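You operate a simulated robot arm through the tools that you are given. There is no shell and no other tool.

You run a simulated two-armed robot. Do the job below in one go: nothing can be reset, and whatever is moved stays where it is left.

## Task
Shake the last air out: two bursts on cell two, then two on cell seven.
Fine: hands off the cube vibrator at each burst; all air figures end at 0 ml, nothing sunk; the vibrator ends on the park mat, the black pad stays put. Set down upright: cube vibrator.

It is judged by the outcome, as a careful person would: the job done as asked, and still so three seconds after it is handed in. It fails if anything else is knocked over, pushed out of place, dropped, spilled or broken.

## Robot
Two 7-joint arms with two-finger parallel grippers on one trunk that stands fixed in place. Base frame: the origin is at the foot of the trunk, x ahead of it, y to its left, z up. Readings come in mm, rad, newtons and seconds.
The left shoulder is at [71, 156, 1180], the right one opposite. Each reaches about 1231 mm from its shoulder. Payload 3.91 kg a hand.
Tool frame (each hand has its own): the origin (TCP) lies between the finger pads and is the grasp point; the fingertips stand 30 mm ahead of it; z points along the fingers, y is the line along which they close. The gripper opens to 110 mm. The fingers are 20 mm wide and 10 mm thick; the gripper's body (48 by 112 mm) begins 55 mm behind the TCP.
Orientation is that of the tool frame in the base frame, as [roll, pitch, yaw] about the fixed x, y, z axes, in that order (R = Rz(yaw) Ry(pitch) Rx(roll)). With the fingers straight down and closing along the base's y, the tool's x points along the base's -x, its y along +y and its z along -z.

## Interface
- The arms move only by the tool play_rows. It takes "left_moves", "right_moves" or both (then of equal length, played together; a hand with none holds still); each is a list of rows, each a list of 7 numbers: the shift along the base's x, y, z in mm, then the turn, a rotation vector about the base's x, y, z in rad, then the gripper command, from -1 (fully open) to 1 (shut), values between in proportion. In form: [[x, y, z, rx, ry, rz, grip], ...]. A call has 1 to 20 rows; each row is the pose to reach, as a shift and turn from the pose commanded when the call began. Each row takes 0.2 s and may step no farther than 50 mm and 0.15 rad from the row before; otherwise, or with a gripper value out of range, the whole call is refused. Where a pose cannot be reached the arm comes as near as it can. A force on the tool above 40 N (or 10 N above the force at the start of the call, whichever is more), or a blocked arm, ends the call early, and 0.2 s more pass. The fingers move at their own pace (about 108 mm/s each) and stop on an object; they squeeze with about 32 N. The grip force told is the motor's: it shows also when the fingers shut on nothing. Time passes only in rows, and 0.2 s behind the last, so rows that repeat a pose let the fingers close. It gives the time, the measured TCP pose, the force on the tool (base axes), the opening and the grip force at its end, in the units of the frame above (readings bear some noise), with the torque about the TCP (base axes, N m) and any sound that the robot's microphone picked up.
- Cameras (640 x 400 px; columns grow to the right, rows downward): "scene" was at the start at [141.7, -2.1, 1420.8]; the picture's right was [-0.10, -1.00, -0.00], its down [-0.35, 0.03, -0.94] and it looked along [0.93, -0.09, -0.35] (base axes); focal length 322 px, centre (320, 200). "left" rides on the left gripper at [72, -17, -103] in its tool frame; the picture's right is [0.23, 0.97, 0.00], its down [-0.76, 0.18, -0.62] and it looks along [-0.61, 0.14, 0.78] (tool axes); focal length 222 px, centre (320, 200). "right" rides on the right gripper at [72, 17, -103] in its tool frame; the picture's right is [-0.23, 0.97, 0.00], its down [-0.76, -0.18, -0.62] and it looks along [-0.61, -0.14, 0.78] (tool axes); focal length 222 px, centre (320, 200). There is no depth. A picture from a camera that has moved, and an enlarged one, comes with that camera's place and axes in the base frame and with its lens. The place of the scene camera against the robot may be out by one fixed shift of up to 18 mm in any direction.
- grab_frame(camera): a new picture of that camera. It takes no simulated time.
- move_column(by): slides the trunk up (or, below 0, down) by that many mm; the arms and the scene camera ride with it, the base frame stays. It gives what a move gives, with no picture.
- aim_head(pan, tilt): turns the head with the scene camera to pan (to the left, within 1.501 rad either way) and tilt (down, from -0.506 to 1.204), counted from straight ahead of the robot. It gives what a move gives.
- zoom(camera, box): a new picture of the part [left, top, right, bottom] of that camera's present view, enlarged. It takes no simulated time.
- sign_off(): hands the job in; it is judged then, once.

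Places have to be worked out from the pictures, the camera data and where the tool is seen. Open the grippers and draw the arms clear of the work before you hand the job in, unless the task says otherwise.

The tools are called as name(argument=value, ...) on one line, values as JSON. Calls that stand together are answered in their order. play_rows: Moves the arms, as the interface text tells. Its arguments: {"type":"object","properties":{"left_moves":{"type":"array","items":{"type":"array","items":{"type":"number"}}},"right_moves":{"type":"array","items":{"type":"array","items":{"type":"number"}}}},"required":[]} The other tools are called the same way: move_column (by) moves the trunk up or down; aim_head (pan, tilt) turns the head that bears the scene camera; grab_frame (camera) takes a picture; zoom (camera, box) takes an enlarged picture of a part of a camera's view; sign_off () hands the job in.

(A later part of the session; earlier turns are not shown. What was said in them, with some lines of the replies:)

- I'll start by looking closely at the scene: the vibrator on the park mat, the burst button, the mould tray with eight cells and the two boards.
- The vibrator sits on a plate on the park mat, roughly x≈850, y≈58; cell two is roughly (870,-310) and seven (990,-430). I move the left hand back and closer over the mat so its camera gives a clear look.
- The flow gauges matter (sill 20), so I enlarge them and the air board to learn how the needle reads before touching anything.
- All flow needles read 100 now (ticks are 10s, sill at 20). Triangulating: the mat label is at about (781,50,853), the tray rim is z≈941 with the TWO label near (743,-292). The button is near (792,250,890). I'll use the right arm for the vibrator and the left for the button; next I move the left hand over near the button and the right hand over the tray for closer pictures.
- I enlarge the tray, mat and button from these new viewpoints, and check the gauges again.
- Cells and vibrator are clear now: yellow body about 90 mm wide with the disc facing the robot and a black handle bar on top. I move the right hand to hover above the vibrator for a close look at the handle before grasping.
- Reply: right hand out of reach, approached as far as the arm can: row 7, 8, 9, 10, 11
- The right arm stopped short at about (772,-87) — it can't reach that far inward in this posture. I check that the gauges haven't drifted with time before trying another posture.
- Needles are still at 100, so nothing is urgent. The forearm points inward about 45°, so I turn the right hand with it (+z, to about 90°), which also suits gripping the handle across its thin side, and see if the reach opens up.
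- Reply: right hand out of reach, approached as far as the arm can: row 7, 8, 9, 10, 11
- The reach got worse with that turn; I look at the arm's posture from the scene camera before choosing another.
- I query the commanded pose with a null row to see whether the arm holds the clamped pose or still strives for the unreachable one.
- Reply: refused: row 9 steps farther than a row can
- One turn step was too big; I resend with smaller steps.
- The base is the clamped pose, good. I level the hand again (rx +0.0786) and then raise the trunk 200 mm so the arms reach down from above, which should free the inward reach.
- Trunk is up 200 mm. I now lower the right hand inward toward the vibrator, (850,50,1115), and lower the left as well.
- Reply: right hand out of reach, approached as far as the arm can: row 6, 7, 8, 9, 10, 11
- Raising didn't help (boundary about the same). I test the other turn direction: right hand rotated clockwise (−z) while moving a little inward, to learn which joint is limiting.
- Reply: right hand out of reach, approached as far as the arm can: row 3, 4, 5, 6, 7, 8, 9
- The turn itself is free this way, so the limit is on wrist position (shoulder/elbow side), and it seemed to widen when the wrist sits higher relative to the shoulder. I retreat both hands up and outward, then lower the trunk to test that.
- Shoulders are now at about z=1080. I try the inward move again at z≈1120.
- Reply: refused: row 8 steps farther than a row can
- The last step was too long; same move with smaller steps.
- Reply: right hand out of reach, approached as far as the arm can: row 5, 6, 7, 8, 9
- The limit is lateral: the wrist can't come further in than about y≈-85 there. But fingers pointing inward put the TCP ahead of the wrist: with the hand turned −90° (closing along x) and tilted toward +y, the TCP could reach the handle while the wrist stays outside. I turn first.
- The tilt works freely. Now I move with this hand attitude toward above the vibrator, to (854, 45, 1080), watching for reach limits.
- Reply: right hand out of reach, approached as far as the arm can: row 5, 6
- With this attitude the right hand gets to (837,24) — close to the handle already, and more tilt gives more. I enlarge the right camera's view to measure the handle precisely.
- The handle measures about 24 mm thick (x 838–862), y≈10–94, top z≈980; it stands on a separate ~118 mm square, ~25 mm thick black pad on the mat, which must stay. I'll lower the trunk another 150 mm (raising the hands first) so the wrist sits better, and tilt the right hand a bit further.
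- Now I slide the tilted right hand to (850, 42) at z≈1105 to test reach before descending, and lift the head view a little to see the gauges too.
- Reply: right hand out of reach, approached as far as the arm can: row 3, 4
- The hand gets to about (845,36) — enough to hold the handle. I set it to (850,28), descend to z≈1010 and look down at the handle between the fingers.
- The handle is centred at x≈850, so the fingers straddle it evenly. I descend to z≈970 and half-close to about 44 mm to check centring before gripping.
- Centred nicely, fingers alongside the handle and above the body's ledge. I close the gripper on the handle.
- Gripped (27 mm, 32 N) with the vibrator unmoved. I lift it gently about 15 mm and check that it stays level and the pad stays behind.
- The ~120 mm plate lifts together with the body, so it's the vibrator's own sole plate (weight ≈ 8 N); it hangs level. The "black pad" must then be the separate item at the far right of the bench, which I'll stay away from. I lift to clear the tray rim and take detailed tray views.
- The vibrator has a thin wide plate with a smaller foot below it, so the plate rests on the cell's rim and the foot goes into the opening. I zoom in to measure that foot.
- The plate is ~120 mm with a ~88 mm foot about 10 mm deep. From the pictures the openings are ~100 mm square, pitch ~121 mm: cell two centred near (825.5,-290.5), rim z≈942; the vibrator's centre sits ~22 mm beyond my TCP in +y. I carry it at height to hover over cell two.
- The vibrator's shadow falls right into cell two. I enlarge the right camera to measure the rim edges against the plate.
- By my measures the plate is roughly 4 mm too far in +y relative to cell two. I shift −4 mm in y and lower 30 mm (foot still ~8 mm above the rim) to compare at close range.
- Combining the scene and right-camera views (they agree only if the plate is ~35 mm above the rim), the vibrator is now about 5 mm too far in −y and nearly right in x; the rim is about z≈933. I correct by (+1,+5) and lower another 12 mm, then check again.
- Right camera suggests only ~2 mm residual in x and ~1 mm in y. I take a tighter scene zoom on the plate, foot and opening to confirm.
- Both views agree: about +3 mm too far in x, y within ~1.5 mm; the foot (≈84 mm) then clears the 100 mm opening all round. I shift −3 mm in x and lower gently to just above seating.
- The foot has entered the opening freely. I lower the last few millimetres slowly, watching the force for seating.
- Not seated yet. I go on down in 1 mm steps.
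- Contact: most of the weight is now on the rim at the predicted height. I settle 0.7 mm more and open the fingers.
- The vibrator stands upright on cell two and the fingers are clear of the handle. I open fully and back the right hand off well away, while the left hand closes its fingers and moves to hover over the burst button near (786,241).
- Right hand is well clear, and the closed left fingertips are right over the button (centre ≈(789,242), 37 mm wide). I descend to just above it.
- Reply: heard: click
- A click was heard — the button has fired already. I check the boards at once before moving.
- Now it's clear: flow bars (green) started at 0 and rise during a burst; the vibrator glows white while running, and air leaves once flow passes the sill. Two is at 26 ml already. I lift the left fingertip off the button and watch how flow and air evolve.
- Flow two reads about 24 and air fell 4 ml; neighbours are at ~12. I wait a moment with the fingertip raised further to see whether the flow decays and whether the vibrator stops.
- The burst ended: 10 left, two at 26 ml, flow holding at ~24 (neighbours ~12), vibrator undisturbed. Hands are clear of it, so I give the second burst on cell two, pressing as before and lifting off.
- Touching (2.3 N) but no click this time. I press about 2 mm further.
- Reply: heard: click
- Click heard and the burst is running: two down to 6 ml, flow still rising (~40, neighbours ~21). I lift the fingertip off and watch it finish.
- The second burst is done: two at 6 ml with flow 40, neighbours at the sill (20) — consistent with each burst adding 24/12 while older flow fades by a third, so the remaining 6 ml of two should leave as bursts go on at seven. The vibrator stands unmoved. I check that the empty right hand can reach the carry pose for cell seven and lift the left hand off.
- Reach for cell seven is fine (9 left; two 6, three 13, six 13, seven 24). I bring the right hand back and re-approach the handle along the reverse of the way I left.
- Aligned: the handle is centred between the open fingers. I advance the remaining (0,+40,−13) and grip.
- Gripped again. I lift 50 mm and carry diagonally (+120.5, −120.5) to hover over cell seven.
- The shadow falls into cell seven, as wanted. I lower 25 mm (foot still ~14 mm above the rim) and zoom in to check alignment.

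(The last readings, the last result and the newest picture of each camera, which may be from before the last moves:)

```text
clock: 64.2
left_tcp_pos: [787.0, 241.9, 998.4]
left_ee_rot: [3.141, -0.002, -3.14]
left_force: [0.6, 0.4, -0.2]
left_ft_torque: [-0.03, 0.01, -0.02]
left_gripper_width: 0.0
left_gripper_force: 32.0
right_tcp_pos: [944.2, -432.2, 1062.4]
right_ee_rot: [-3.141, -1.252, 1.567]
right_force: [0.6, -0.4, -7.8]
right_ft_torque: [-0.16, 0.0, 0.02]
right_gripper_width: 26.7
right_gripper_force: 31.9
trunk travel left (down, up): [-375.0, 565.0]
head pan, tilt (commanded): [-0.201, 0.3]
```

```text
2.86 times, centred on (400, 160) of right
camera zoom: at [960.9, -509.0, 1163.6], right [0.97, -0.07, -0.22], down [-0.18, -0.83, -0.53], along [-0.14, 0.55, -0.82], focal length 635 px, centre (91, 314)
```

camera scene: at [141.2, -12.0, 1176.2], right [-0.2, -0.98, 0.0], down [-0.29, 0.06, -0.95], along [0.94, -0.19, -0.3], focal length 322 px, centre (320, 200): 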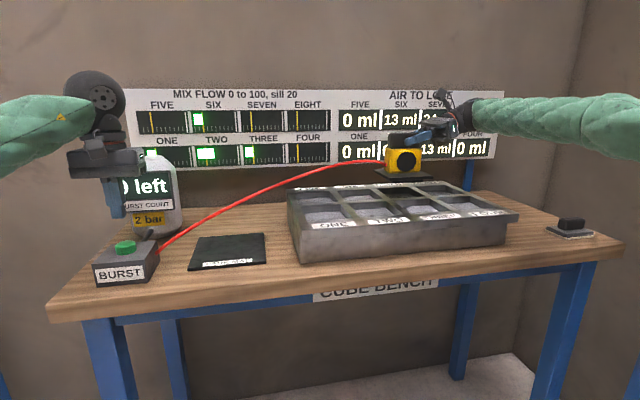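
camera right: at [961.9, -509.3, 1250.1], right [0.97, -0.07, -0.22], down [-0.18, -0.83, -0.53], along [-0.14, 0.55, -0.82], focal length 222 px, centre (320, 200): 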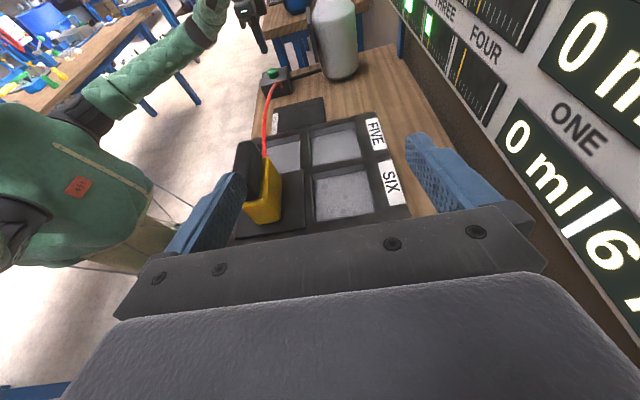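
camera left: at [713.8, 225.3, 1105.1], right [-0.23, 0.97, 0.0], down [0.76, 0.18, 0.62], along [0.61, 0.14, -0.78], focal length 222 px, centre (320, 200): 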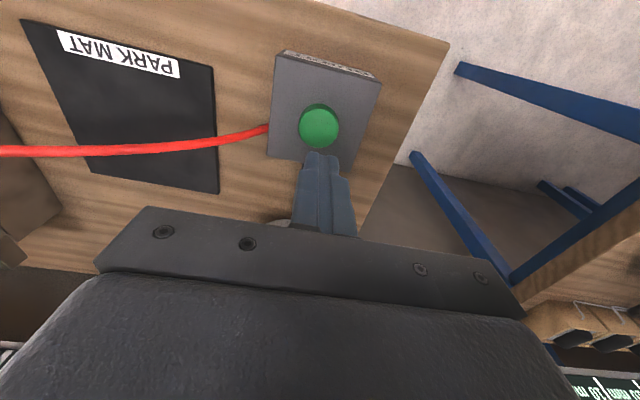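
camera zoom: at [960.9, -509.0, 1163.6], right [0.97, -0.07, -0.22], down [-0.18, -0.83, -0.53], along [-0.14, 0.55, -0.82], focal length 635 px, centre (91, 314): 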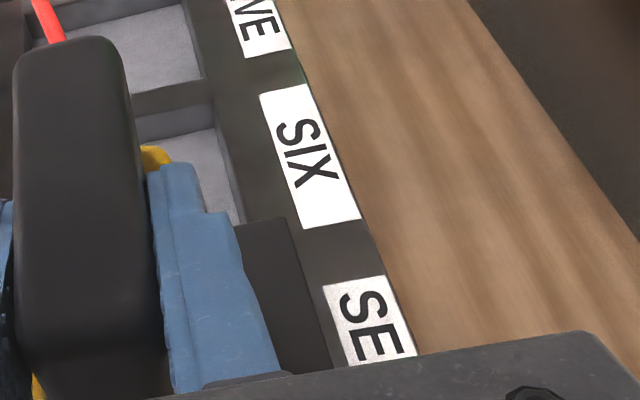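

Cross-checking several rim features, the plate is ~3 mm too far in −y, x within ~1 mm. I shift (−1,+3) and lower until the foot has entered the opening.

play_rows(right_moves=[[-1, 3, 0, 0, 0, 0, 1], [-1, 3, -7, 0, 0, 0, 1], [-1, 3, -14, 0, 0, 0, 1], [-1, 3, -18, 0, 0, 0, 1], [-1, 3, -18, 0, 0, 0, 1]])

zoom(camera="scene", box=[375, 165, 455, 215])

zoom(camera="right", box=[320, 90, 480, 230])

```text
clock: 65.4
left_tcp_pos: [787.3, 242.7, 998.3]
left_ee_rot: [-3.141, -0.002, -3.141]
left_force: [-0.7, 0.7, 0.7]
left_ft_torque: [-0.02, 0.02, -0.01]
left_gripper_width: 0.0
left_gripper_force: 31.7
right_tcp_pos: [942.3, -429.6, 1044.4]
right_ee_rot: [-3.139, -1.251, 1.57]
right_force: [0.7, -0.1, -8.2]
right_ft_torque: [-0.19, 0.01, 0.0]
right_gripper_width: 27.1
right_gripper_force: 32.2
trunk travel left (down, up): [-375.0, 565.0]
head pan, tilt (commanded): [-0.201, 0.3]
```

```text
8.00 times, centred on (415, 190) of scene
camera zoom: at [141.2, -12.0, 1176.2], right [-0.2, -0.98, 0.0], down [-0.29, 0.06, -0.95], along [0.94, -0.19, -0.3], focal length 2579 px, centre (-440, 280)
```

zoom: 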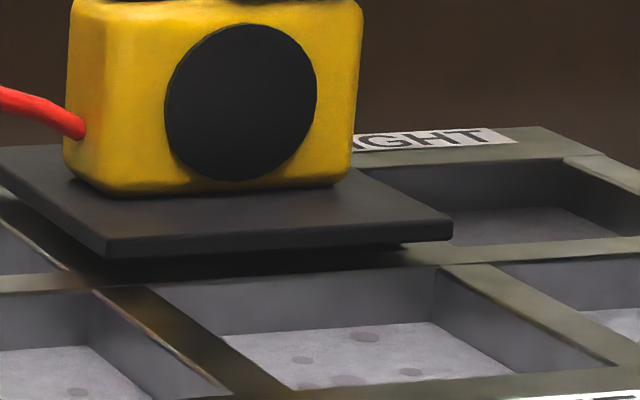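

```text
2.86 times, centred on (400, 160) of right
camera zoom: at [959.5, -505.9, 1144.8], right [0.97, -0.07, -0.22], down [-0.18, -0.83, -0.53], along [-0.14, 0.55, -0.82], focal length 635 px, centre (91, 314)
```

zoom: 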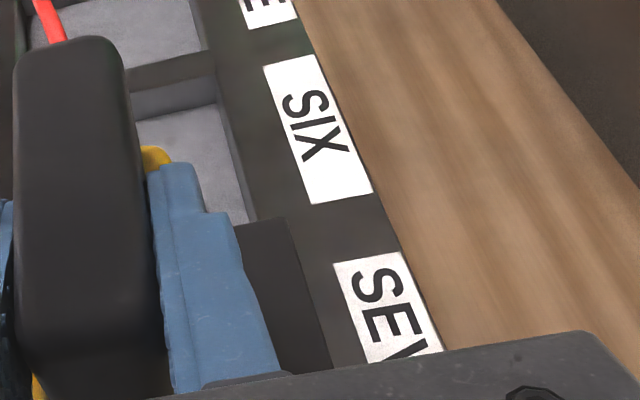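

The foot has entered freely; alignment is within ~2 mm. I nudge −1.5 mm in x and lower slowly until it seats.

play_rows(right_moves=[[-1, 0, -1, 0, 0, 0, 1], [-1.5, 0, -2, 0, 0, 0, 1], [-1.5, 0, -3, 0, 0, 0, 1], [-1.5, 0, -4, 0, 0, 0, 1], [-1.5, 0, -5, 0, 0, 0, 1], [-1.5, 0, -5, 0, 0, 0, 1]])

zoom(camera="scene", box=[375, 165, 455, 215])

```text
clock: 66.8
left_tcp_pos: [787.1, 241.2, 997.6]
left_ee_rot: [-3.141, -0.003, -3.138]
left_force: [-0.1, 0.7, 0.1]
left_ft_torque: [0.02, 0.03, -0.02]
left_gripper_width: 0.1
left_gripper_force: 31.6
right_tcp_pos: [941.7, -429.6, 1038.9]
right_ee_rot: [-3.14, -1.251, 1.568]
right_force: [0.5, -0.6, -8.8]
right_ft_torque: [-0.17, 0.01, -0.03]
right_gripper_width: 26.7
right_gripper_force: 31.9
trunk travel left (down, up): [-375.0, 565.0]
head pan, tilt (commanded): [-0.201, 0.3]
```

```text
8.00 times, centred on (415, 190) of scene
camera zoom: at [141.3, -12.0, 1176.2], right [-0.2, -0.98, 0.0], down [-0.29, 0.06, -0.95], along [0.94, -0.19, -0.3], focal length 2579 px, centre (-440, 280)
```

zoom: 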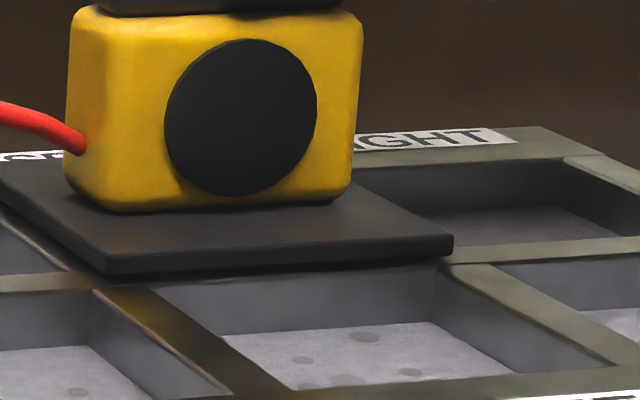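

Almost there but still hanging. I continue in 1 mm steps.

play_rows(right_moves=[[0, 0, -1, 0, 0, 0, 1], [0, 0, -1, 0, 0, 0, 1]])

zoom(camera="scene", box=[375, 165, 455, 215])

```text
clock: 67.4
left_tcp_pos: [786.9, 242.6, 997.5]
left_ee_rot: [3.141, -0.001, -3.141]
left_force: [-0.3, 0.1, 0.5]
left_ft_torque: [0.03, 0.01, -0.02]
left_gripper_width: 0.0
left_gripper_force: 31.9
right_tcp_pos: [942.9, -429.7, 1038.6]
right_ee_rot: [-3.14, -1.252, 1.568]
right_force: [0.1, 0.0, -7.3]
right_ft_torque: [-0.12, -0.05, -0.01]
right_gripper_width: 27.0
right_gripper_force: 32.4
trunk travel left (down, up): [-375.0, 565.0]
head pan, tilt (commanded): [-0.201, 0.3]
```

```text
8.00 times, centred on (415, 190) of scene
camera zoom: at [141.2, -12.0, 1176.2], right [-0.2, -0.98, 0.0], down [-0.29, 0.06, -0.95], along [0.94, -0.19, -0.3], focal length 2579 px, centre (-440, 280)
```

zoom: 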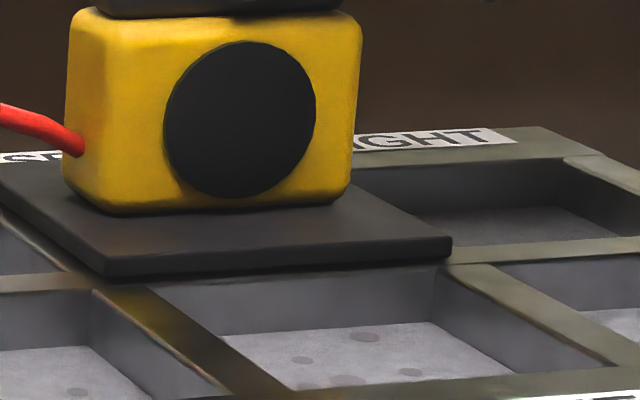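

Contact is just beginning; another 1.2 mm should seat it.

play_rows(right_moves=[[0, 0, -0.6, 0, 0, 0, 1], [0, 0, -1.2, 0, 0, 0, 1], [0, 0, -1.2, 0, 0, 0, 1]])

zoom(camera="scene", box=[375, 165, 455, 215])

```text
clock: 68.2
left_tcp_pos: [786.0, 242.0, 999.8]
left_ee_rot: [3.14, -0.001, 3.14]
left_force: [0.6, 0.2, 0.2]
left_ft_torque: [-0.01, -0.02, 0.01]
left_gripper_width: 0.0
left_gripper_force: 32.1
right_tcp_pos: [940.9, -428.8, 1038.1]
right_ee_rot: [3.136, -1.252, 1.575]
right_force: [3.8, -3.1, 3.8]
right_ft_torque: [-0.62, 0.38, 0.2]
right_gripper_width: 27.1
right_gripper_force: 32.7
trunk travel left (down, up): [-375.0, 565.0]
head pan, tilt (commanded): [-0.201, 0.3]
```

```text
8.00 times, centred on (415, 190) of scene
camera zoom: at [140.6, -11.8, 1176.4], right [-0.2, -0.98, 0.0], down [-0.29, 0.06, -0.96], along [0.94, -0.19, -0.3], focal length 2579 px, centre (-440, 280)
```

zoom: 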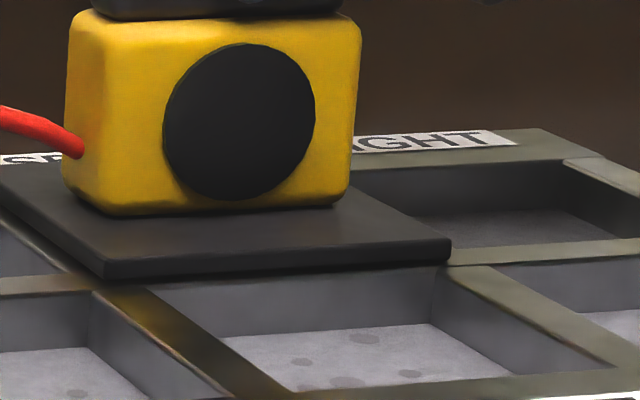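

Seated on cell seven (light downward push shown). I release and withdraw the right hand straight up with open fingers, then away.

play_rows(right_moves=[[0, 0, 0, 0, 0, 0, 0.45], [0, 0, 0, 0, 0, 0, 0.2], [0, 0, 0, 0, 0, 0, -1], [0, 0, 0, 0, 0, 0, -1], [0, 0, 0, 0, 0, 0, -1], [0, 0, 15, 0, 0, 0, -1], [0, 0, 40, 0, 0, 0, -1], [0, 0, 75, 0, 0, 0, -1], [-20, -20, 100, 0, 0, 0, -1], [-50, -45, 110, 0, 0, 0, -1], [-80, -60, 110, 0, 0, 0, -1]])

grab_frame(camera="scene")

zoom(camera="scene", box=[360, 120, 480, 220])

zoom(camera="scene", box=[120, 80, 500, 200])

```text
clock: 70.6
left_tcp_pos: [786.0, 242.5, 999.0]
left_ee_rot: [3.141, 0.001, -3.141]
left_force: [-0.5, -0.1, -0.4]
left_ft_torque: [-0.01, -0.01, 0.0]
left_gripper_width: 0.0
left_gripper_force: 31.5
right_tcp_pos: [860.9, -488.9, 1148.6]
right_ee_rot: [3.139, -1.252, 1.572]
right_force: [-1.3, -0.5, -0.3]
right_ft_torque: [-0.01, 0.04, -0.04]
right_gripper_width: 110.1
right_gripper_force: 0.1
trunk travel left (down, up): [-375.0, 565.0]
head pan, tilt (commanded): [-0.201, 0.3]
```

```text
taken
camera scene: at [140.1, -11.8, 1176.4], right [-0.2, -0.98, 0.0], down [-0.29, 0.06, -0.96], along [0.94, -0.19, -0.3], focal length 322 px, centre (320, 200)
```

scene: 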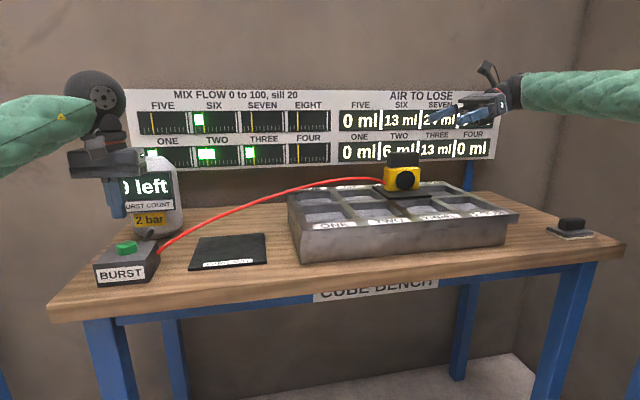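

```text
4.00 times, centred on (420, 170) of scene
camera zoom: at [140.1, -11.8, 1176.4], right [-0.2, -0.98, 0.0], down [-0.29, 0.06, -0.96], along [0.94, -0.19, -0.3], focal length 1290 px, centre (-80, 320)
```

zoom: 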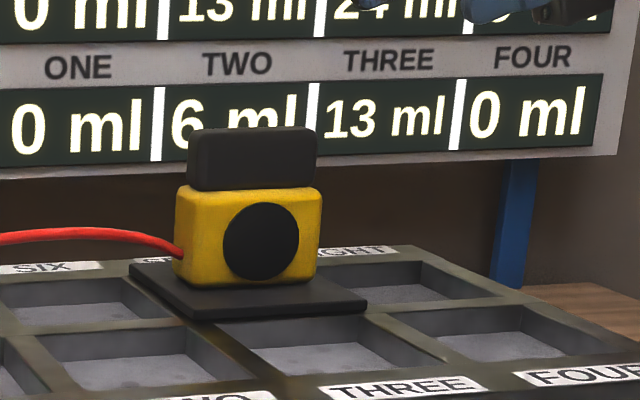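

```text
1.68 times, centred on (310, 140) of scene
camera zoom: at [140.1, -11.8, 1176.4], right [-0.2, -0.98, 0.0], down [-0.29, 0.06, -0.96], along [0.94, -0.19, -0.3], focal length 543 px, centre (337, 301)
```

zoom: 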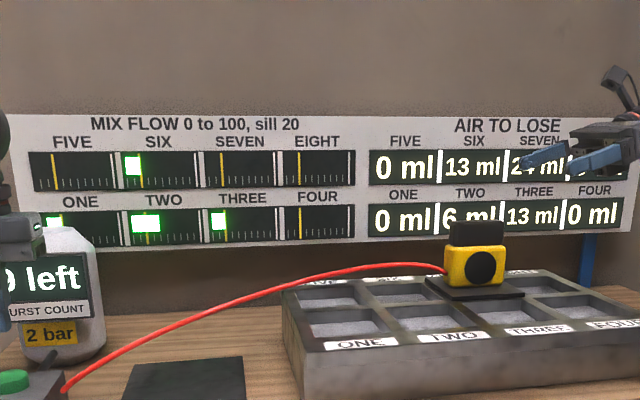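

Vibrator level on seven, 9 bursts left, hands clear. I press for the first burst on seven (to the depth that clicked before).

play_rows(left_moves=[[0, 0, -20, 0, 0, 0, 1], [0, 0, -40, 0, 0, 0, 1], [0, 0, -50, 0, 0, 0, 1], [0, 0, -55, 0, 0, 0, 1], [0, 0, -57, 0, 0, 0, 1]])

zoom(camera="scene", box=[120, 80, 500, 200])

```text
clock: 71.8
left_tcp_pos: [787.1, 242.0, 943.3]
left_ee_rot: [-3.141, -0.001, -3.14]
left_force: [2.1, 0.8, 3.1]
left_ft_torque: [-0.01, -0.06, 0.01]
left_gripper_width: 0.0
left_gripper_force: 32.3
right_tcp_pos: [861.6, -487.0, 1147.8]
right_ee_rot: [3.141, -1.251, 1.573]
right_force: [-0.8, 0.6, -0.3]
right_ft_torque: [-0.02, -0.03, -0.01]
right_gripper_width: 110.0
right_gripper_force: 0.1
trunk travel left (down, up): [-375.0, 565.0]
head pan, tilt (commanded): [-0.201, 0.3]
heard: click
```

```text
1.68 times, centred on (310, 140) of scene
camera zoom: at [140.5, -11.8, 1176.3], right [-0.2, -0.98, 0.0], down [-0.29, 0.06, -0.96], along [0.94, -0.19, -0.3], focal length 543 px, centre (337, 301)
```

zoom: 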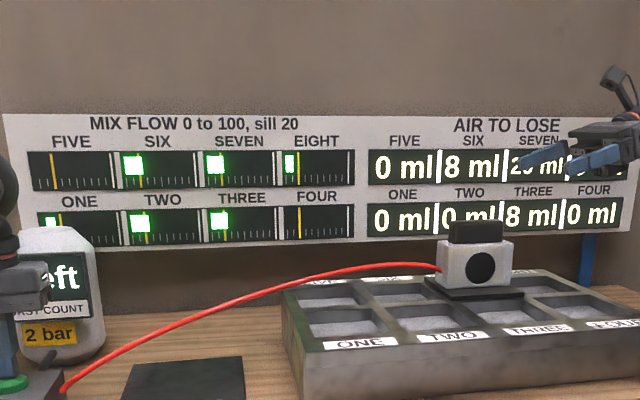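

Just as predicted: two 0, six 8, three 8. I lift the fingertip, let the burst end, and check before the last press.

play_rows(left_moves=[[0, 0, 15, 0, 0, 0, 1], [0, 0, 40, 0, 0, 0, 1], [0, 0, 57, 0, 0, 0, 1], [0, 0, 57, 0, 0, 0, 1], [0, 0, 57, 0, 0, 0, 1]])

zoom(camera="scene", box=[120, 80, 500, 200])

zoom(camera="scene", box=[360, 120, 480, 220])

```text
clock: 73.0
left_tcp_pos: [787.1, 241.0, 999.9]
left_ee_rot: [-3.141, -0.001, -3.14]
left_force: [0.5, 0.1, -0.5]
left_ft_torque: [0.01, 0.02, -0.03]
left_gripper_width: 0.0
left_gripper_force: 32.2
right_tcp_pos: [863.1, -487.7, 1148.5]
right_ee_rot: [-3.14, -1.25, 1.571]
right_force: [-0.5, 0.0, -0.1]
right_ft_torque: [0.0, 0.01, -0.02]
right_gripper_width: 110.0
right_gripper_force: 0.0
trunk travel left (down, up): [-375.0, 565.0]
head pan, tilt (commanded): [-0.201, 0.3]
```

```text
1.68 times, centred on (310, 140) of scene
camera zoom: at [140.5, -11.8, 1176.3], right [-0.2, -0.98, 0.0], down [-0.29, 0.06, -0.96], along [0.94, -0.19, -0.3], focal length 543 px, centre (337, 301)
```

zoom: 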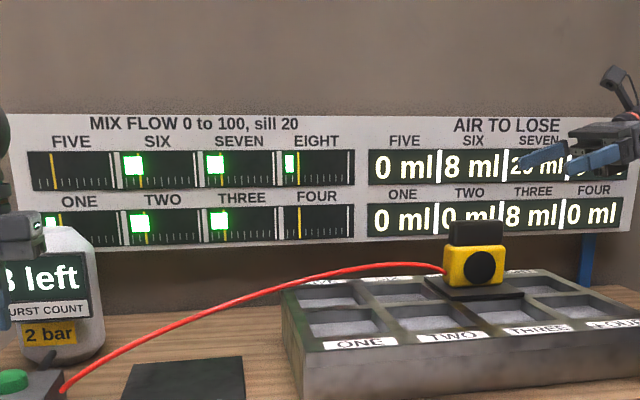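

```text
4.00 times, centred on (420, 170) of scene
camera zoom: at [140.5, -11.8, 1176.3], right [-0.2, -0.98, 0.0], down [-0.29, 0.06, -0.96], along [0.94, -0.19, -0.3], focal length 1290 px, centre (-80, 320)
```

zoom: 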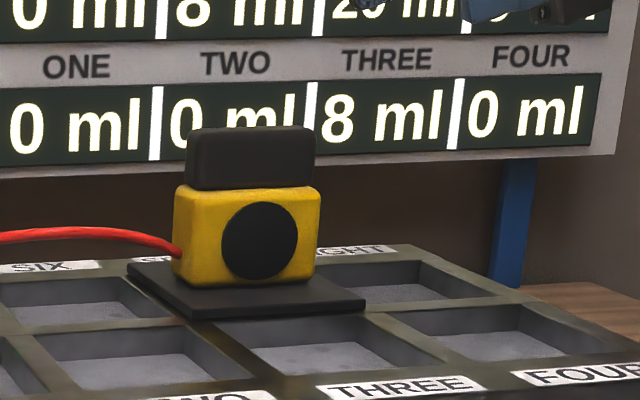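

Burst over, 8 left, vibrator still standing level with hands off. I give the second burst on seven.

play_rows(left_moves=[[0, 0, -20, 0, 0, 0, 1], [0, 0, -40, 0, 0, 0, 1], [0, 0, -50, 0, 0, 0, 1], [0, 0, -55, 0, 0, 0, 1], [0, 0, -57, 0, 0, 0, 1]])

zoom(camera="scene", box=[120, 80, 500, 200])

```text
clock: 74.2
left_tcp_pos: [788.2, 241.6, 943.6]
left_ee_rot: [-3.141, 0.0, -3.141]
left_force: [1.0, 1.9, 3.4]
left_ft_torque: [0.03, 0.02, 0.04]
left_gripper_width: 0.0
left_gripper_force: 32.2
right_tcp_pos: [861.1, -486.5, 1147.7]
right_ee_rot: [3.139, -1.251, 1.572]
right_force: [-0.9, -0.9, 0.2]
right_ft_torque: [0.02, 0.03, 0.02]
right_gripper_width: 109.9
right_gripper_force: 0.0
trunk travel left (down, up): [-375.0, 565.0]
head pan, tilt (commanded): [-0.201, 0.3]
heard: click
```

```text
1.68 times, centred on (310, 140) of scene
camera zoom: at [140.3, -11.7, 1176.4], right [-0.2, -0.98, 0.0], down [-0.29, 0.06, -0.96], along [0.94, -0.19, -0.3], focal length 543 px, centre (337, 301)
```

zoom: 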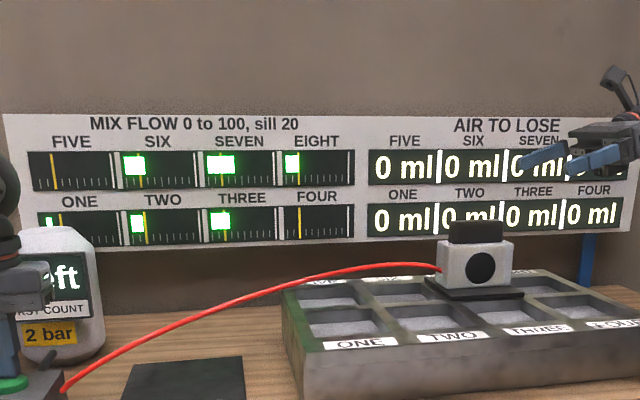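

All figures now read 0. I lift and retreat the left hand, and bring the right hand back above the vibrator (burst will have ended), stopping above the handle for a look.

play_rows(left_moves=[[0, 0, 15, 0, 0, 0, 1], [0, 0, 50, 0, 0, 0, 1], [-20, 15, 90, 0, 0, 0, 1], [-45, 30, 130, 0, 0, 0, 1], [-65, 45, 160, 0, 0, 0, 0.5], [-65, 45, 170, 0, 0, 0, 0], [-65, 45, 170, 0, 0, 0, -0.5], [-65, 45, 170, 0, 0, 0, -1]], right_moves=[[0, 0, 0, 0, 0, 0, -1], [0, 0, 0, 0, 0, 0, -1], [0, 0, 0, 0, 0, 0, -1], [0, 0, 0, 0, 0, 0, -1], [30, 15, 0, 0, 0, 0, -1], [60, 40, -10, 0, 0, 0, -1], [80, 60, -40, 0, 0, 0, -1], [80, 60, -60, 0, 0, 0, -1]])

grab_frame(camera="scene")

zoom(camera="right", box=[220, 90, 440, 240])

zoom(camera="scene", box=[330, 80, 510, 220])

```text
clock: 76.0
left_tcp_pos: [723.6, 286.0, 1113.1]
left_ee_rot: [-3.141, -0.001, -3.14]
left_force: [0.0, 0.6, -0.3]
left_ft_torque: [0.0, 0.03, -0.01]
left_gripper_width: 110.0
left_gripper_force: 0.1
right_tcp_pos: [944.5, -428.4, 1087.0]
right_ee_rot: [3.141, -1.251, 1.573]
right_force: [0.5, -0.3, 0.0]
right_ft_torque: [0.03, 0.02, 0.0]
right_gripper_width: 110.0
right_gripper_force: 0.2
trunk travel left (down, up): [-375.0, 565.0]
head pan, tilt (commanded): [-0.201, 0.3]
```

```text
taken
camera scene: at [140.3, -12.2, 1176.4], right [-0.2, -0.98, 0.0], down [-0.29, 0.06, -0.96], along [0.94, -0.19, -0.3], focal length 322 px, centre (320, 200)
```

scene: 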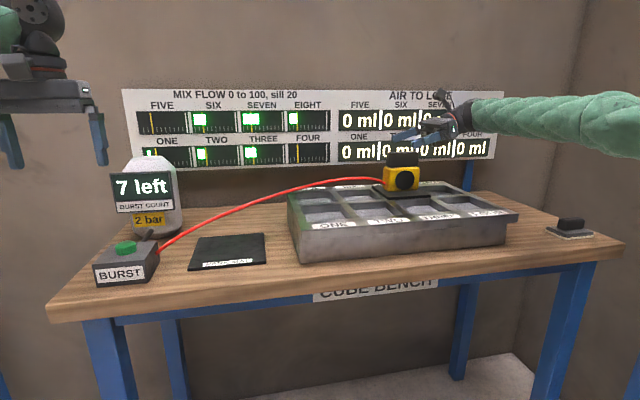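

```text
2.67 times, centred on (330, 165) of right
camera zoom: at [960.7, -506.2, 1188.1], right [0.97, -0.07, -0.22], down [-0.18, -0.83, -0.53], along [-0.14, 0.55, -0.82], focal length 592 px, centre (293, 293)
```

zoom: 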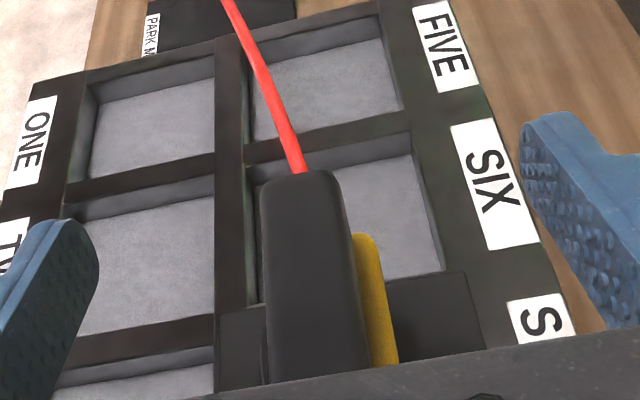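

```text
2.86 times, centred on (420, 150) of scene
camera zoom: at [140.3, -12.2, 1176.4], right [-0.2, -0.98, 0.0], down [-0.29, 0.06, -0.96], along [0.94, -0.19, -0.3], focal length 921 px, centre (34, 343)
```

zoom: 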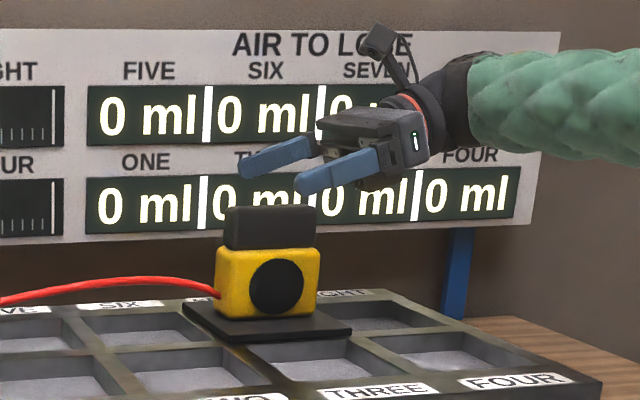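

All zeros and 7 bursts left; the vibrator stands still. I descend the remaining 50 mm around the handle and grip.

play_rows(right_moves=[[0, 0, -20, 0, 0, 0, -1], [0, 0, -40, 0, 0, 0, -1], [0, 0, -49, 0, 0, 0, -1], [0, 0, -49, 0, 0, 0, 0.2], [0, 0, -49, 0, 0, 0, 0.45], [0, 0, -49, 0, 0, 0, 1], [0, 0, -49, 0, 0, 0, 1]])

zoom(camera="scene", box=[360, 120, 480, 220])

zoom(camera="right", box=[220, 90, 440, 240])

```text
clock: 77.6
left_tcp_pos: [724.6, 284.6, 1112.5]
left_ee_rot: [-3.141, 0.001, -3.14]
left_force: [0.2, -0.1, -0.4]
left_ft_torque: [0.02, -0.02, 0.02]
left_gripper_width: 109.8
left_gripper_force: 0.0
right_tcp_pos: [942.1, -428.0, 1037.9]
right_ee_rot: [-3.141, -1.252, 1.571]
right_force: [0.3, 0.7, 0.9]
right_ft_torque: [-0.02, 0.02, 0.04]
right_gripper_width: 26.9
right_gripper_force: 32.0
trunk travel left (down, up): [-375.0, 565.0]
head pan, tilt (commanded): [-0.201, 0.3]
```

```text
4.00 times, centred on (420, 170) of scene
camera zoom: at [140.5, -11.7, 1176.3], right [-0.2, -0.98, 0.0], down [-0.29, 0.06, -0.96], along [0.94, -0.19, -0.3], focal length 1290 px, centre (-80, 320)
```

zoom: 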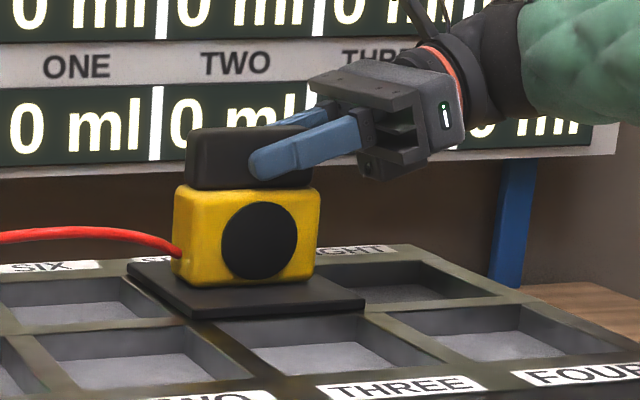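

```text
2.67 times, centred on (330, 165) of right
camera zoom: at [958.8, -505.0, 1139.4], right [0.97, -0.07, -0.22], down [-0.18, -0.83, -0.53], along [-0.14, 0.55, -0.82], focal length 592 px, centre (293, 293)
```

zoom: 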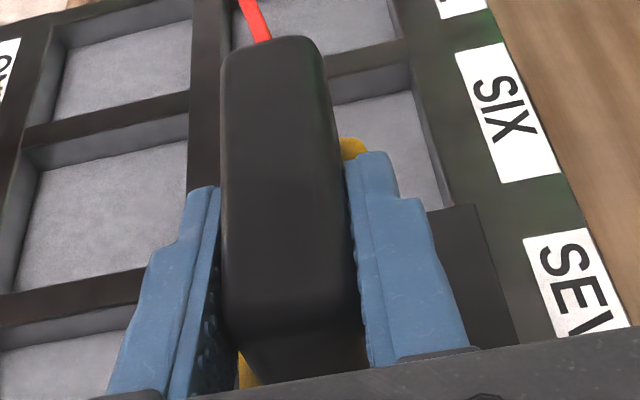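

Gripped. I lift 60 mm and carry it back across the tray to above its old place on the park mat, TCP ≈ (850, 28, 1098).

play_rows(right_moves=[[0, 0, 4, 0, 0, 0, 1], [0, 0, 14, 0, 0, 0, 1], [0, 0, 32, 0, 0, 0, 1], [0, 0, 52, 0, 0, 0, 1], [-3, 15, 60, 0, 0, 0, 1], [-9, 45, 60, 0, 0, 0, 1], [-17, 83, 60, 0, 0, 0, 1], [-25, 123, 60, 0, 0, 0, 1], [-33, 163, 60, 0, 0, 0, 1], [-41, 203, 60, 0, 0, 0, 1], [-49, 243, 60, 0, 0, 0, 1], [-57, 283, 60, 0, 0, 0, 1], [-65, 323, 60, 0, 0, 0, 1], [-73, 363, 60, 0, 0, 0, 1], [-81, 403, 60, 0, 0, 0, 1], [-88, 438, 60, 0, 0, 0, 1], [-91.6, 456, 60, 0, 0, 0, 1], [-91.6, 456, 60, 0, 0, 0, 1]])

grab_frame(camera="scene")

zoom(camera="scene", box=[160, 100, 320, 290])

zoom(camera="right", box=[220, 60, 460, 240])

```text
clock: 81.4
left_tcp_pos: [724.3, 286.5, 1110.2]
left_ee_rot: [3.14, -0.003, -3.139]
left_force: [0.5, -0.4, 0.7]
left_ft_torque: [0.01, -0.04, 0.04]
left_gripper_width: 109.8
left_gripper_force: 0.0
right_tcp_pos: [848.8, 27.4, 1097.2]
right_ee_rot: [3.141, -1.251, 1.568]
right_force: [-0.8, 0.7, -8.2]
right_ft_torque: [-0.19, -0.07, 0.0]
right_gripper_width: 27.0
right_gripper_force: 32.3
trunk travel left (down, up): [-375.0, 565.0]
head pan, tilt (commanded): [-0.201, 0.3]
```

```text
taken
camera scene: at [140.8, -11.6, 1176.3], right [-0.2, -0.98, 0.0], down [-0.29, 0.06, -0.95], along [0.94, -0.19, -0.3], focal length 322 px, centre (320, 200)
```

scene: 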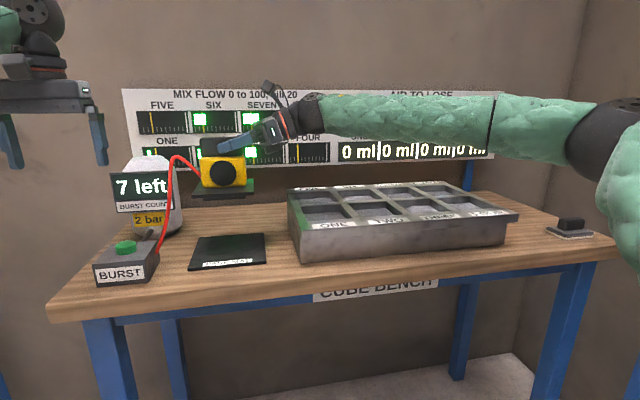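

```text
2.11 times, centred on (240, 195) of scene
camera zoom: at [140.8, -11.6, 1176.3], right [-0.2, -0.98, 0.0], down [-0.29, 0.06, -0.95], along [0.94, -0.19, -0.3], focal length 679 px, centre (488, 210)
```

zoom: 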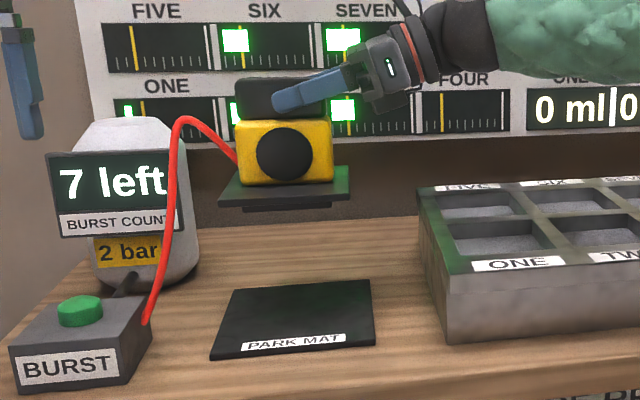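

```text
2.22 times, centred on (340, 150) of right
camera zoom: at [865.6, -49.4, 1198.5], right [0.97, -0.07, -0.22], down [-0.18, -0.83, -0.53], along [-0.14, 0.55, -0.82], focal length 494 px, centre (276, 311)
```

zoom: 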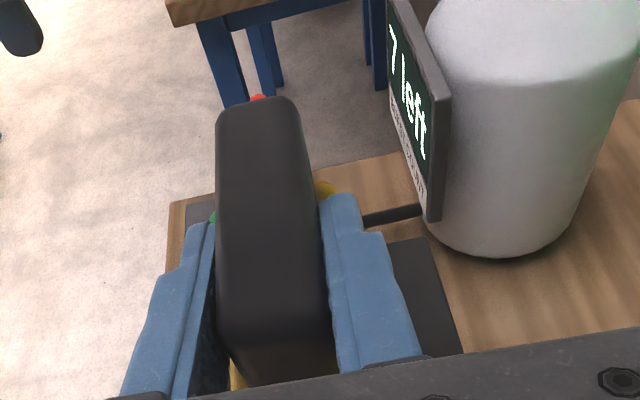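

Over the mat, level. I descend to about 4 mm above contact, keeping x,y.

play_rows(right_moves=[[1, 0, -25, 0, 0, 0, 1], [1, 0, -55, 0, 0, 0, 1], [1, 0, -85, 0, 0, 0, 1], [1, 0, -108, 0, 0, 0, 1], [1, 0, -120, 0, 0, 0, 1], [1, 0, -123, 0, 0, 0, 1], [1, 0, -123, 0, 0, 0, 1]])

zoom(camera="scene", box=[170, 140, 310, 280])

zoom(camera="right", box=[240, 90, 440, 240])

```text
clock: 83.0
left_tcp_pos: [724.0, 286.8, 1111.8]
left_ee_rot: [-3.141, 0.0, -3.14]
left_force: [0.0, 0.3, 0.3]
left_ft_torque: [0.0, 0.0, -0.02]
left_gripper_width: 110.1
left_gripper_force: 0.2
right_tcp_pos: [849.4, 27.0, 974.9]
right_ee_rot: [-3.139, -1.252, 1.568]
right_force: [0.0, -0.4, -8.6]
right_ft_torque: [-0.17, -0.03, 0.0]
right_gripper_width: 26.9
right_gripper_force: 32.1
trunk travel left (down, up): [-375.0, 565.0]
head pan, tilt (commanded): [-0.201, 0.3]
```

```text
2.86 times, centred on (240, 210) of scene
camera zoom: at [141.2, -11.5, 1176.2], right [-0.2, -0.98, 0.0], down [-0.29, 0.06, -0.95], along [0.94, -0.19, -0.3], focal length 921 px, centre (549, 171)
```

zoom: 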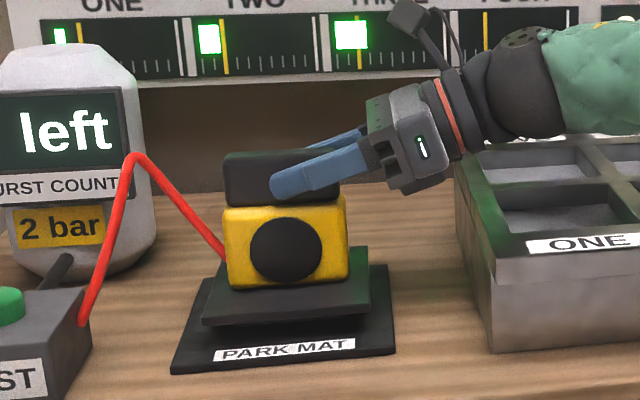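

```text
2.67 times, centred on (340, 165) of right
camera zoom: at [867.2, -49.4, 1076.4], right [0.97, -0.07, -0.22], down [-0.18, -0.83, -0.53], along [-0.14, 0.55, -0.82], focal length 592 px, centre (267, 293)
```

zoom: 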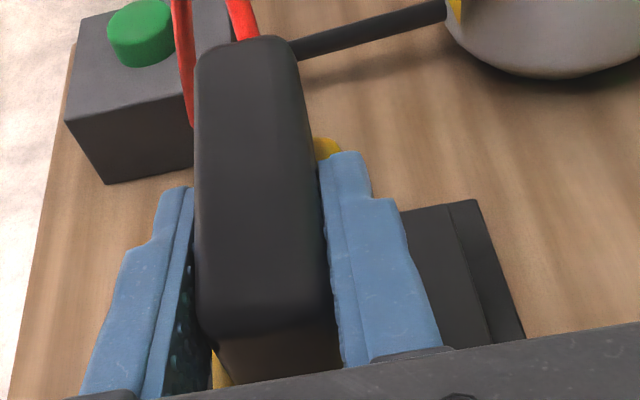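

Nearly identical to the starting picture, well inside the mat. I lower in 1 mm steps until it touches.

play_rows(right_moves=[[0, 0, -1, 0, 0, 0, 1], [0, 0, -2, 0, 0, 0, 1], [0, 0, -3, 0, 0, 0, 1], [0, 0, -3.5, 0, 0, 0, 1], [0, 0, -3.5, 0, 0, 0, 1]])

```text
clock: 84.2
left_tcp_pos: [725.2, 285.6, 1111.4]
left_ee_rot: [-3.141, -0.003, -3.139]
left_force: [-0.1, 0.2, 0.2]
left_ft_torque: [0.0, -0.03, 0.0]
left_gripper_width: 110.0
left_gripper_force: 0.1
right_tcp_pos: [849.5, 27.1, 971.0]
right_ee_rot: [3.142, -1.251, 1.569]
right_force: [0.5, 0.3, -8.2]
right_ft_torque: [-0.19, -0.04, -0.01]
right_gripper_width: 26.8
right_gripper_force: 32.1
trunk travel left (down, up): [-375.0, 565.0]
head pan, tilt (commanded): [-0.201, 0.3]
```

Still hanging freely (−8.2 N). I continue in half-millimetre to millimetre steps.

play_rows(right_moves=[[0, 0, -0.7, 0, 0, 0, 1], [0, 0, -1.4, 0, 0, 0, 1], [0, 0, -1.4, 0, 0, 0, 1]])

zoom(camera="scene", box=[180, 160, 290, 280])

```text
clock: 85.0
left_tcp_pos: [724.1, 285.7, 1111.8]
left_ee_rot: [-3.141, -0.001, -3.14]
left_force: [-0.3, 0.2, -0.9]
left_ft_torque: [-0.04, 0.04, -0.04]
left_gripper_width: 110.0
left_gripper_force: 0.1
right_tcp_pos: [849.0, 27.1, 969.6]
right_ee_rot: [-3.139, -1.252, 1.569]
right_force: [0.6, -0.5, -8.0]
right_ft_torque: [-0.16, -0.02, -0.01]
right_gripper_width: 27.1
right_gripper_force: 32.2
trunk travel left (down, up): [-375.0, 565.0]
head pan, tilt (commanded): [-0.201, 0.3]
```

```text
3.33 times, centred on (235, 220) of scene
camera zoom: at [141.2, -11.5, 1176.2], right [-0.2, -0.98, 0.0], down [-0.29, 0.06, -0.95], along [0.94, -0.19, -0.3], focal length 1074 px, centre (603, 133)
```

zoom: 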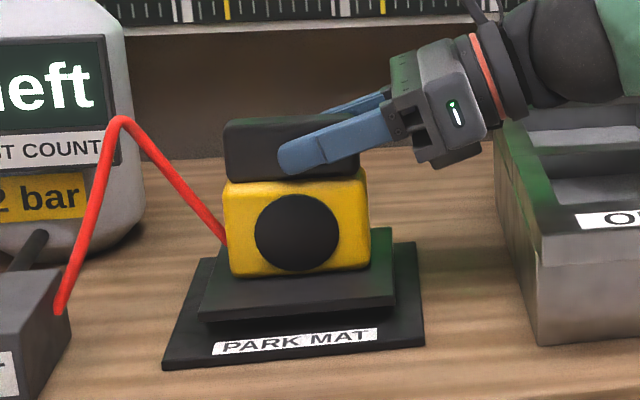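

Still no contact; TCP sits a touch lower on the handle than originally. I lower another 2 mm gently.

play_rows(right_moves=[[0, 0, -0.7, 0, 0, 0, 1], [0, 0, -1.4, 0, 0, 0, 1], [0, 0, -1.4, 0, 0, 0, 1]])

```text
clock: 85.8
left_tcp_pos: [725.2, 286.3, 1111.9]
left_ee_rot: [-3.141, -0.001, -3.139]
left_force: [0.3, -0.2, 0.8]
left_ft_torque: [0.0, 0.0, -0.02]
left_gripper_width: 110.0
left_gripper_force: 0.1
right_tcp_pos: [849.1, 27.8, 968.4]
right_ee_rot: [-3.141, -1.252, 1.569]
right_force: [-0.4, -0.1, -8.5]
right_ft_torque: [-0.16, 0.02, 0.01]
right_gripper_width: 27.1
right_gripper_force: 31.8
trunk travel left (down, up): [-375.0, 565.0]
head pan, tilt (commanded): [-0.201, 0.3]
```

play_rows(right_moves=[[0, 0, -0.6, 0, 0, 0, 1], [0, 0, -1.2, 0, 0, 0, 1], [0, 0, -1.2, 0, 0, 0, 1]])

zoom(camera="scene", box=[180, 200, 290, 280])

```text
clock: 86.6
left_tcp_pos: [725.0, 284.2, 1109.8]
left_ee_rot: [3.141, -0.001, -3.141]
left_force: [0.1, 0.4, -0.1]
left_ft_torque: [-0.02, 0.02, -0.02]
left_gripper_width: 109.8
left_gripper_force: 0.0
right_tcp_pos: [849.7, 27.0, 968.2]
right_ee_rot: [3.141, -1.251, 1.57]
right_force: [1.0, -1.0, -4.1]
right_ft_torque: [-0.14, -0.04, -0.03]
right_gripper_width: 27.2
right_gripper_force: 32.2
trunk travel left (down, up): [-375.0, 565.0]
head pan, tilt (commanded): [-0.201, 0.3]
```

```text
5.00 times, centred on (235, 240) of scene
camera zoom: at [141.0, -11.7, 1176.3], right [-0.2, -0.98, 0.0], down [-0.29, 0.06, -0.95], along [0.94, -0.19, -0.3], focal length 1612 px, centre (745, 0)
```

zoom: 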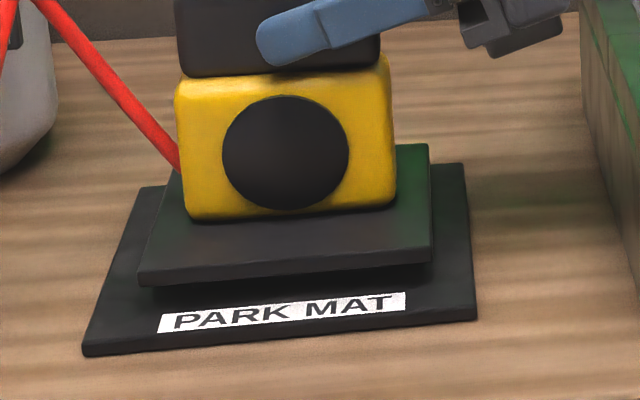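

Contact: half the weight is on the mat. I settle 0.6 mm more and open the fingers gently.

play_rows(right_moves=[[0, 0, -0.6, 0, 0, 0, 1], [0, 0, -0.6, 0, 0, 0, 0.45], [0, 0, -0.6, 0, 0, 0, 0.3], [0, 0, -0.6, 0, 0, 0, 0], [0, 0, -0.6, 0, 0, 0, -1], [0, 0, -0.6, 0, 0, 0, -1], [0, 0, -0.6, 0, 0, 0, -1]])

zoom(camera="scene", box=[170, 140, 310, 280])

zoom(camera="right", box=[220, 90, 460, 240])

```text
clock: 88.2
left_tcp_pos: [724.1, 286.8, 1111.7]
left_ee_rot: [-3.141, -0.001, -3.139]
left_force: [-0.1, 0.0, -0.2]
left_ft_torque: [-0.01, -0.01, -0.03]
left_gripper_width: 110.0
left_gripper_force: 0.0
right_tcp_pos: [849.7, 27.6, 967.5]
right_ee_rot: [3.141, -1.252, 1.571]
right_force: [-0.4, -0.2, -0.2]
right_ft_torque: [0.01, -0.02, 0.01]
right_gripper_width: 110.0
right_gripper_force: 0.0
trunk travel left (down, up): [-375.0, 565.0]
head pan, tilt (commanded): [-0.201, 0.3]
```

```text
2.86 times, centred on (240, 210) of scene
camera zoom: at [140.5, -11.6, 1176.3], right [-0.2, -0.98, 0.0], down [-0.29, 0.06, -0.96], along [0.94, -0.19, -0.3], focal length 921 px, centre (549, 171)
```

zoom: 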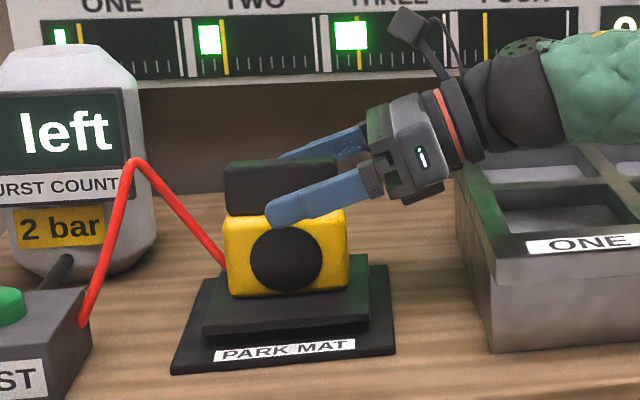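

```text
2.67 times, centred on (340, 165) of right
camera zoom: at [866.6, -49.2, 1069.1], right [0.97, -0.07, -0.22], down [-0.18, -0.83, -0.53], along [-0.14, 0.55, -0.82], focal length 592 px, centre (267, 293)
```

zoom: 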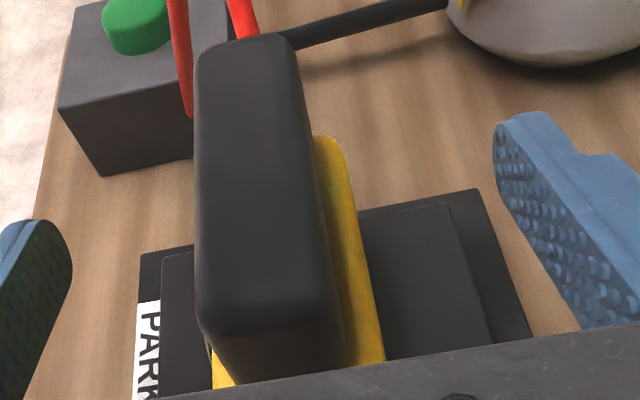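

The vibrator stands upright on the park mat and the fingers are free. I raise the right hand straight up, then draw both arms back clear of the bench.

play_rows(right_moves=[[0, 0, 12, 0, 0, 0, -1], [0, 0, 40, 0, 0, 0, -1], [0, 0, 80, 0, 0, 0, -1], [0, 0, 115, 0, 0, 0, -1], [-15, -35, 130, 0, 0, 0, -1], [-35, -70, 145, 0, 0, 0, -1], [-60, -105, 160, 0, 0, 0, -1], [-85, -140, 175, 0, 0, 0, -1], [-110, -175, 188, 0, 0, 0, -1], [-135, -210, 200, 0, 0, 0, -1], [-160, -245, 210, 0, 0, 0, -1], [-182, -280, 220, 0, 0, 0, -1], [-200, -315, 230, 0, 0, 0, -1], [-210, -350, 240, 0, 0, 0, -1], [-210, -350, 240, 0, 0, 0, -1]], left_moves=[[0, 0, 0, 0, 0, 0, -1], [0, 0, 0, 0, 0, 0, -1], [0, 0, 0, 0, 0, 0, -1], [0, 0, 0, 0, 0, 0, -1], [-10, 5, 15, 0, 0, 0, -1], [-20, 10, 30, 0, 0, 0, -1], [-30, 15, 45, 0, 0, 0, -1], [-40, 20, 60, 0, 0, 0, -1], [-50, 25, 75, 0, 0, 0, -1], [-60, 30, 90, 0, 0, 0, -1], [-70, 35, 100, 0, 0, 0, -1], [-80, 40, 110, 0, 0, 0, -1], [-80, 40, 110, 0, 0, 0, -1], [-80, 40, 110, 0, 0, 0, -1], [-80, 40, 110, 0, 0, 0, -1]])

grab_frame(camera="scene")

zoom(camera="scene", box=[120, 80, 500, 200])

zoom(camera="scene", box=[80, 140, 320, 300])

zoom(camera="scene", box=[270, 160, 640, 290])

```text
clock: 91.4
left_tcp_pos: [642.8, 326.7, 1221.2]
left_ee_rot: [-3.141, -0.003, -3.139]
left_force: [0.6, -0.4, 0.2]
left_ft_torque: [0.0, -0.01, 0.02]
left_gripper_width: 109.9
left_gripper_force: 0.0
right_tcp_pos: [639.1, -321.5, 1207.5]
right_ee_rot: [-3.141, -1.251, 1.569]
right_force: [-0.2, 0.5, -0.6]
right_ft_torque: [-0.01, 0.01, 0.01]
right_gripper_width: 110.2
right_gripper_force: 0.1
trunk travel left (down, up): [-375.0, 565.0]
head pan, tilt (commanded): [-0.201, 0.3]
```

```text
taken
camera scene: at [140.8, -11.3, 1176.2], right [-0.2, -0.98, 0.0], down [-0.29, 0.06, -0.95], along [0.94, -0.19, -0.3], focal length 322 px, centre (320, 200)
```

scene: 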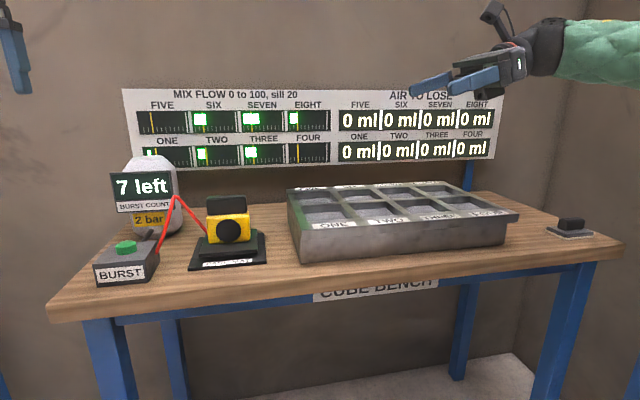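

```text
1.68 times, centred on (310, 140) of scene
camera zoom: at [140.8, -11.3, 1176.2], right [-0.2, -0.98, 0.0], down [-0.29, 0.06, -0.95], along [0.94, -0.19, -0.3], focal length 543 px, centre (337, 301)
```

zoom: 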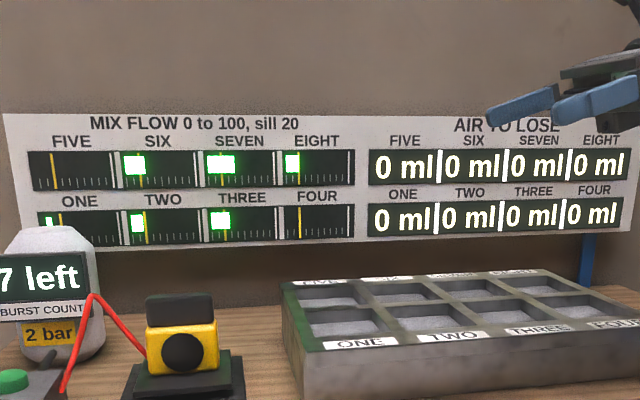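

```text
2.50 times, centred on (200, 220) of scene
camera zoom: at [140.8, -11.3, 1176.2], right [-0.2, -0.98, 0.0], down [-0.29, 0.06, -0.95], along [0.94, -0.19, -0.3], focal length 806 px, centre (620, 150)
```

zoom: 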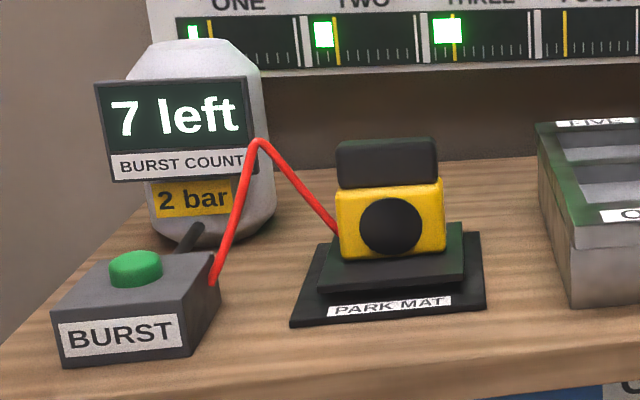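

```text
1.73 times, centred on (455, 225) of scene
camera zoom: at [140.8, -11.3, 1176.2], right [-0.2, -0.98, 0.0], down [-0.29, 0.06, -0.95], along [0.94, -0.19, -0.3], focal length 558 px, centre (86, 157)
```

zoom: 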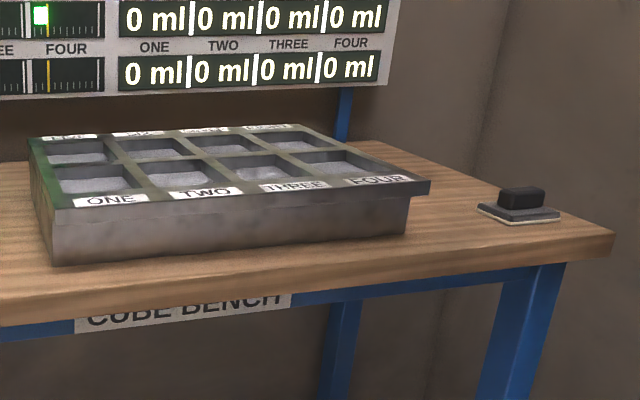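

All eight air figures read 0 ml, with two bursts on cell two, then two on cell seven (7 left). The vibrator is upright on the park mat, the tray and black pad are where they were, and both grippers are open and clear. I hand the job in.

sign_off()

```text
The job is handed in.
```

The job is done and handed in. I ran two bursts on cell two, then two on cell seven, with both hands off the vibrator each time. All eight air figures read 0 ml.

- **Bursts:** The counter went from 11 to 7, so exactly four were used. Cell two still showed 6 ml after its own two bursts and reached 0 during the first burst on cell seven.
- **Sinking:** I saw nothing sink. The vibrator stayed level on both cells.
- **Vibrator:** It is upright on the park mat, within a few millimetres of where it started.
- **Black pad:** I took this to be the small black item on the far right of the bench. It and the tray look unmoved.
- **Arms:** Both grippers are open and drawn back from the bench.
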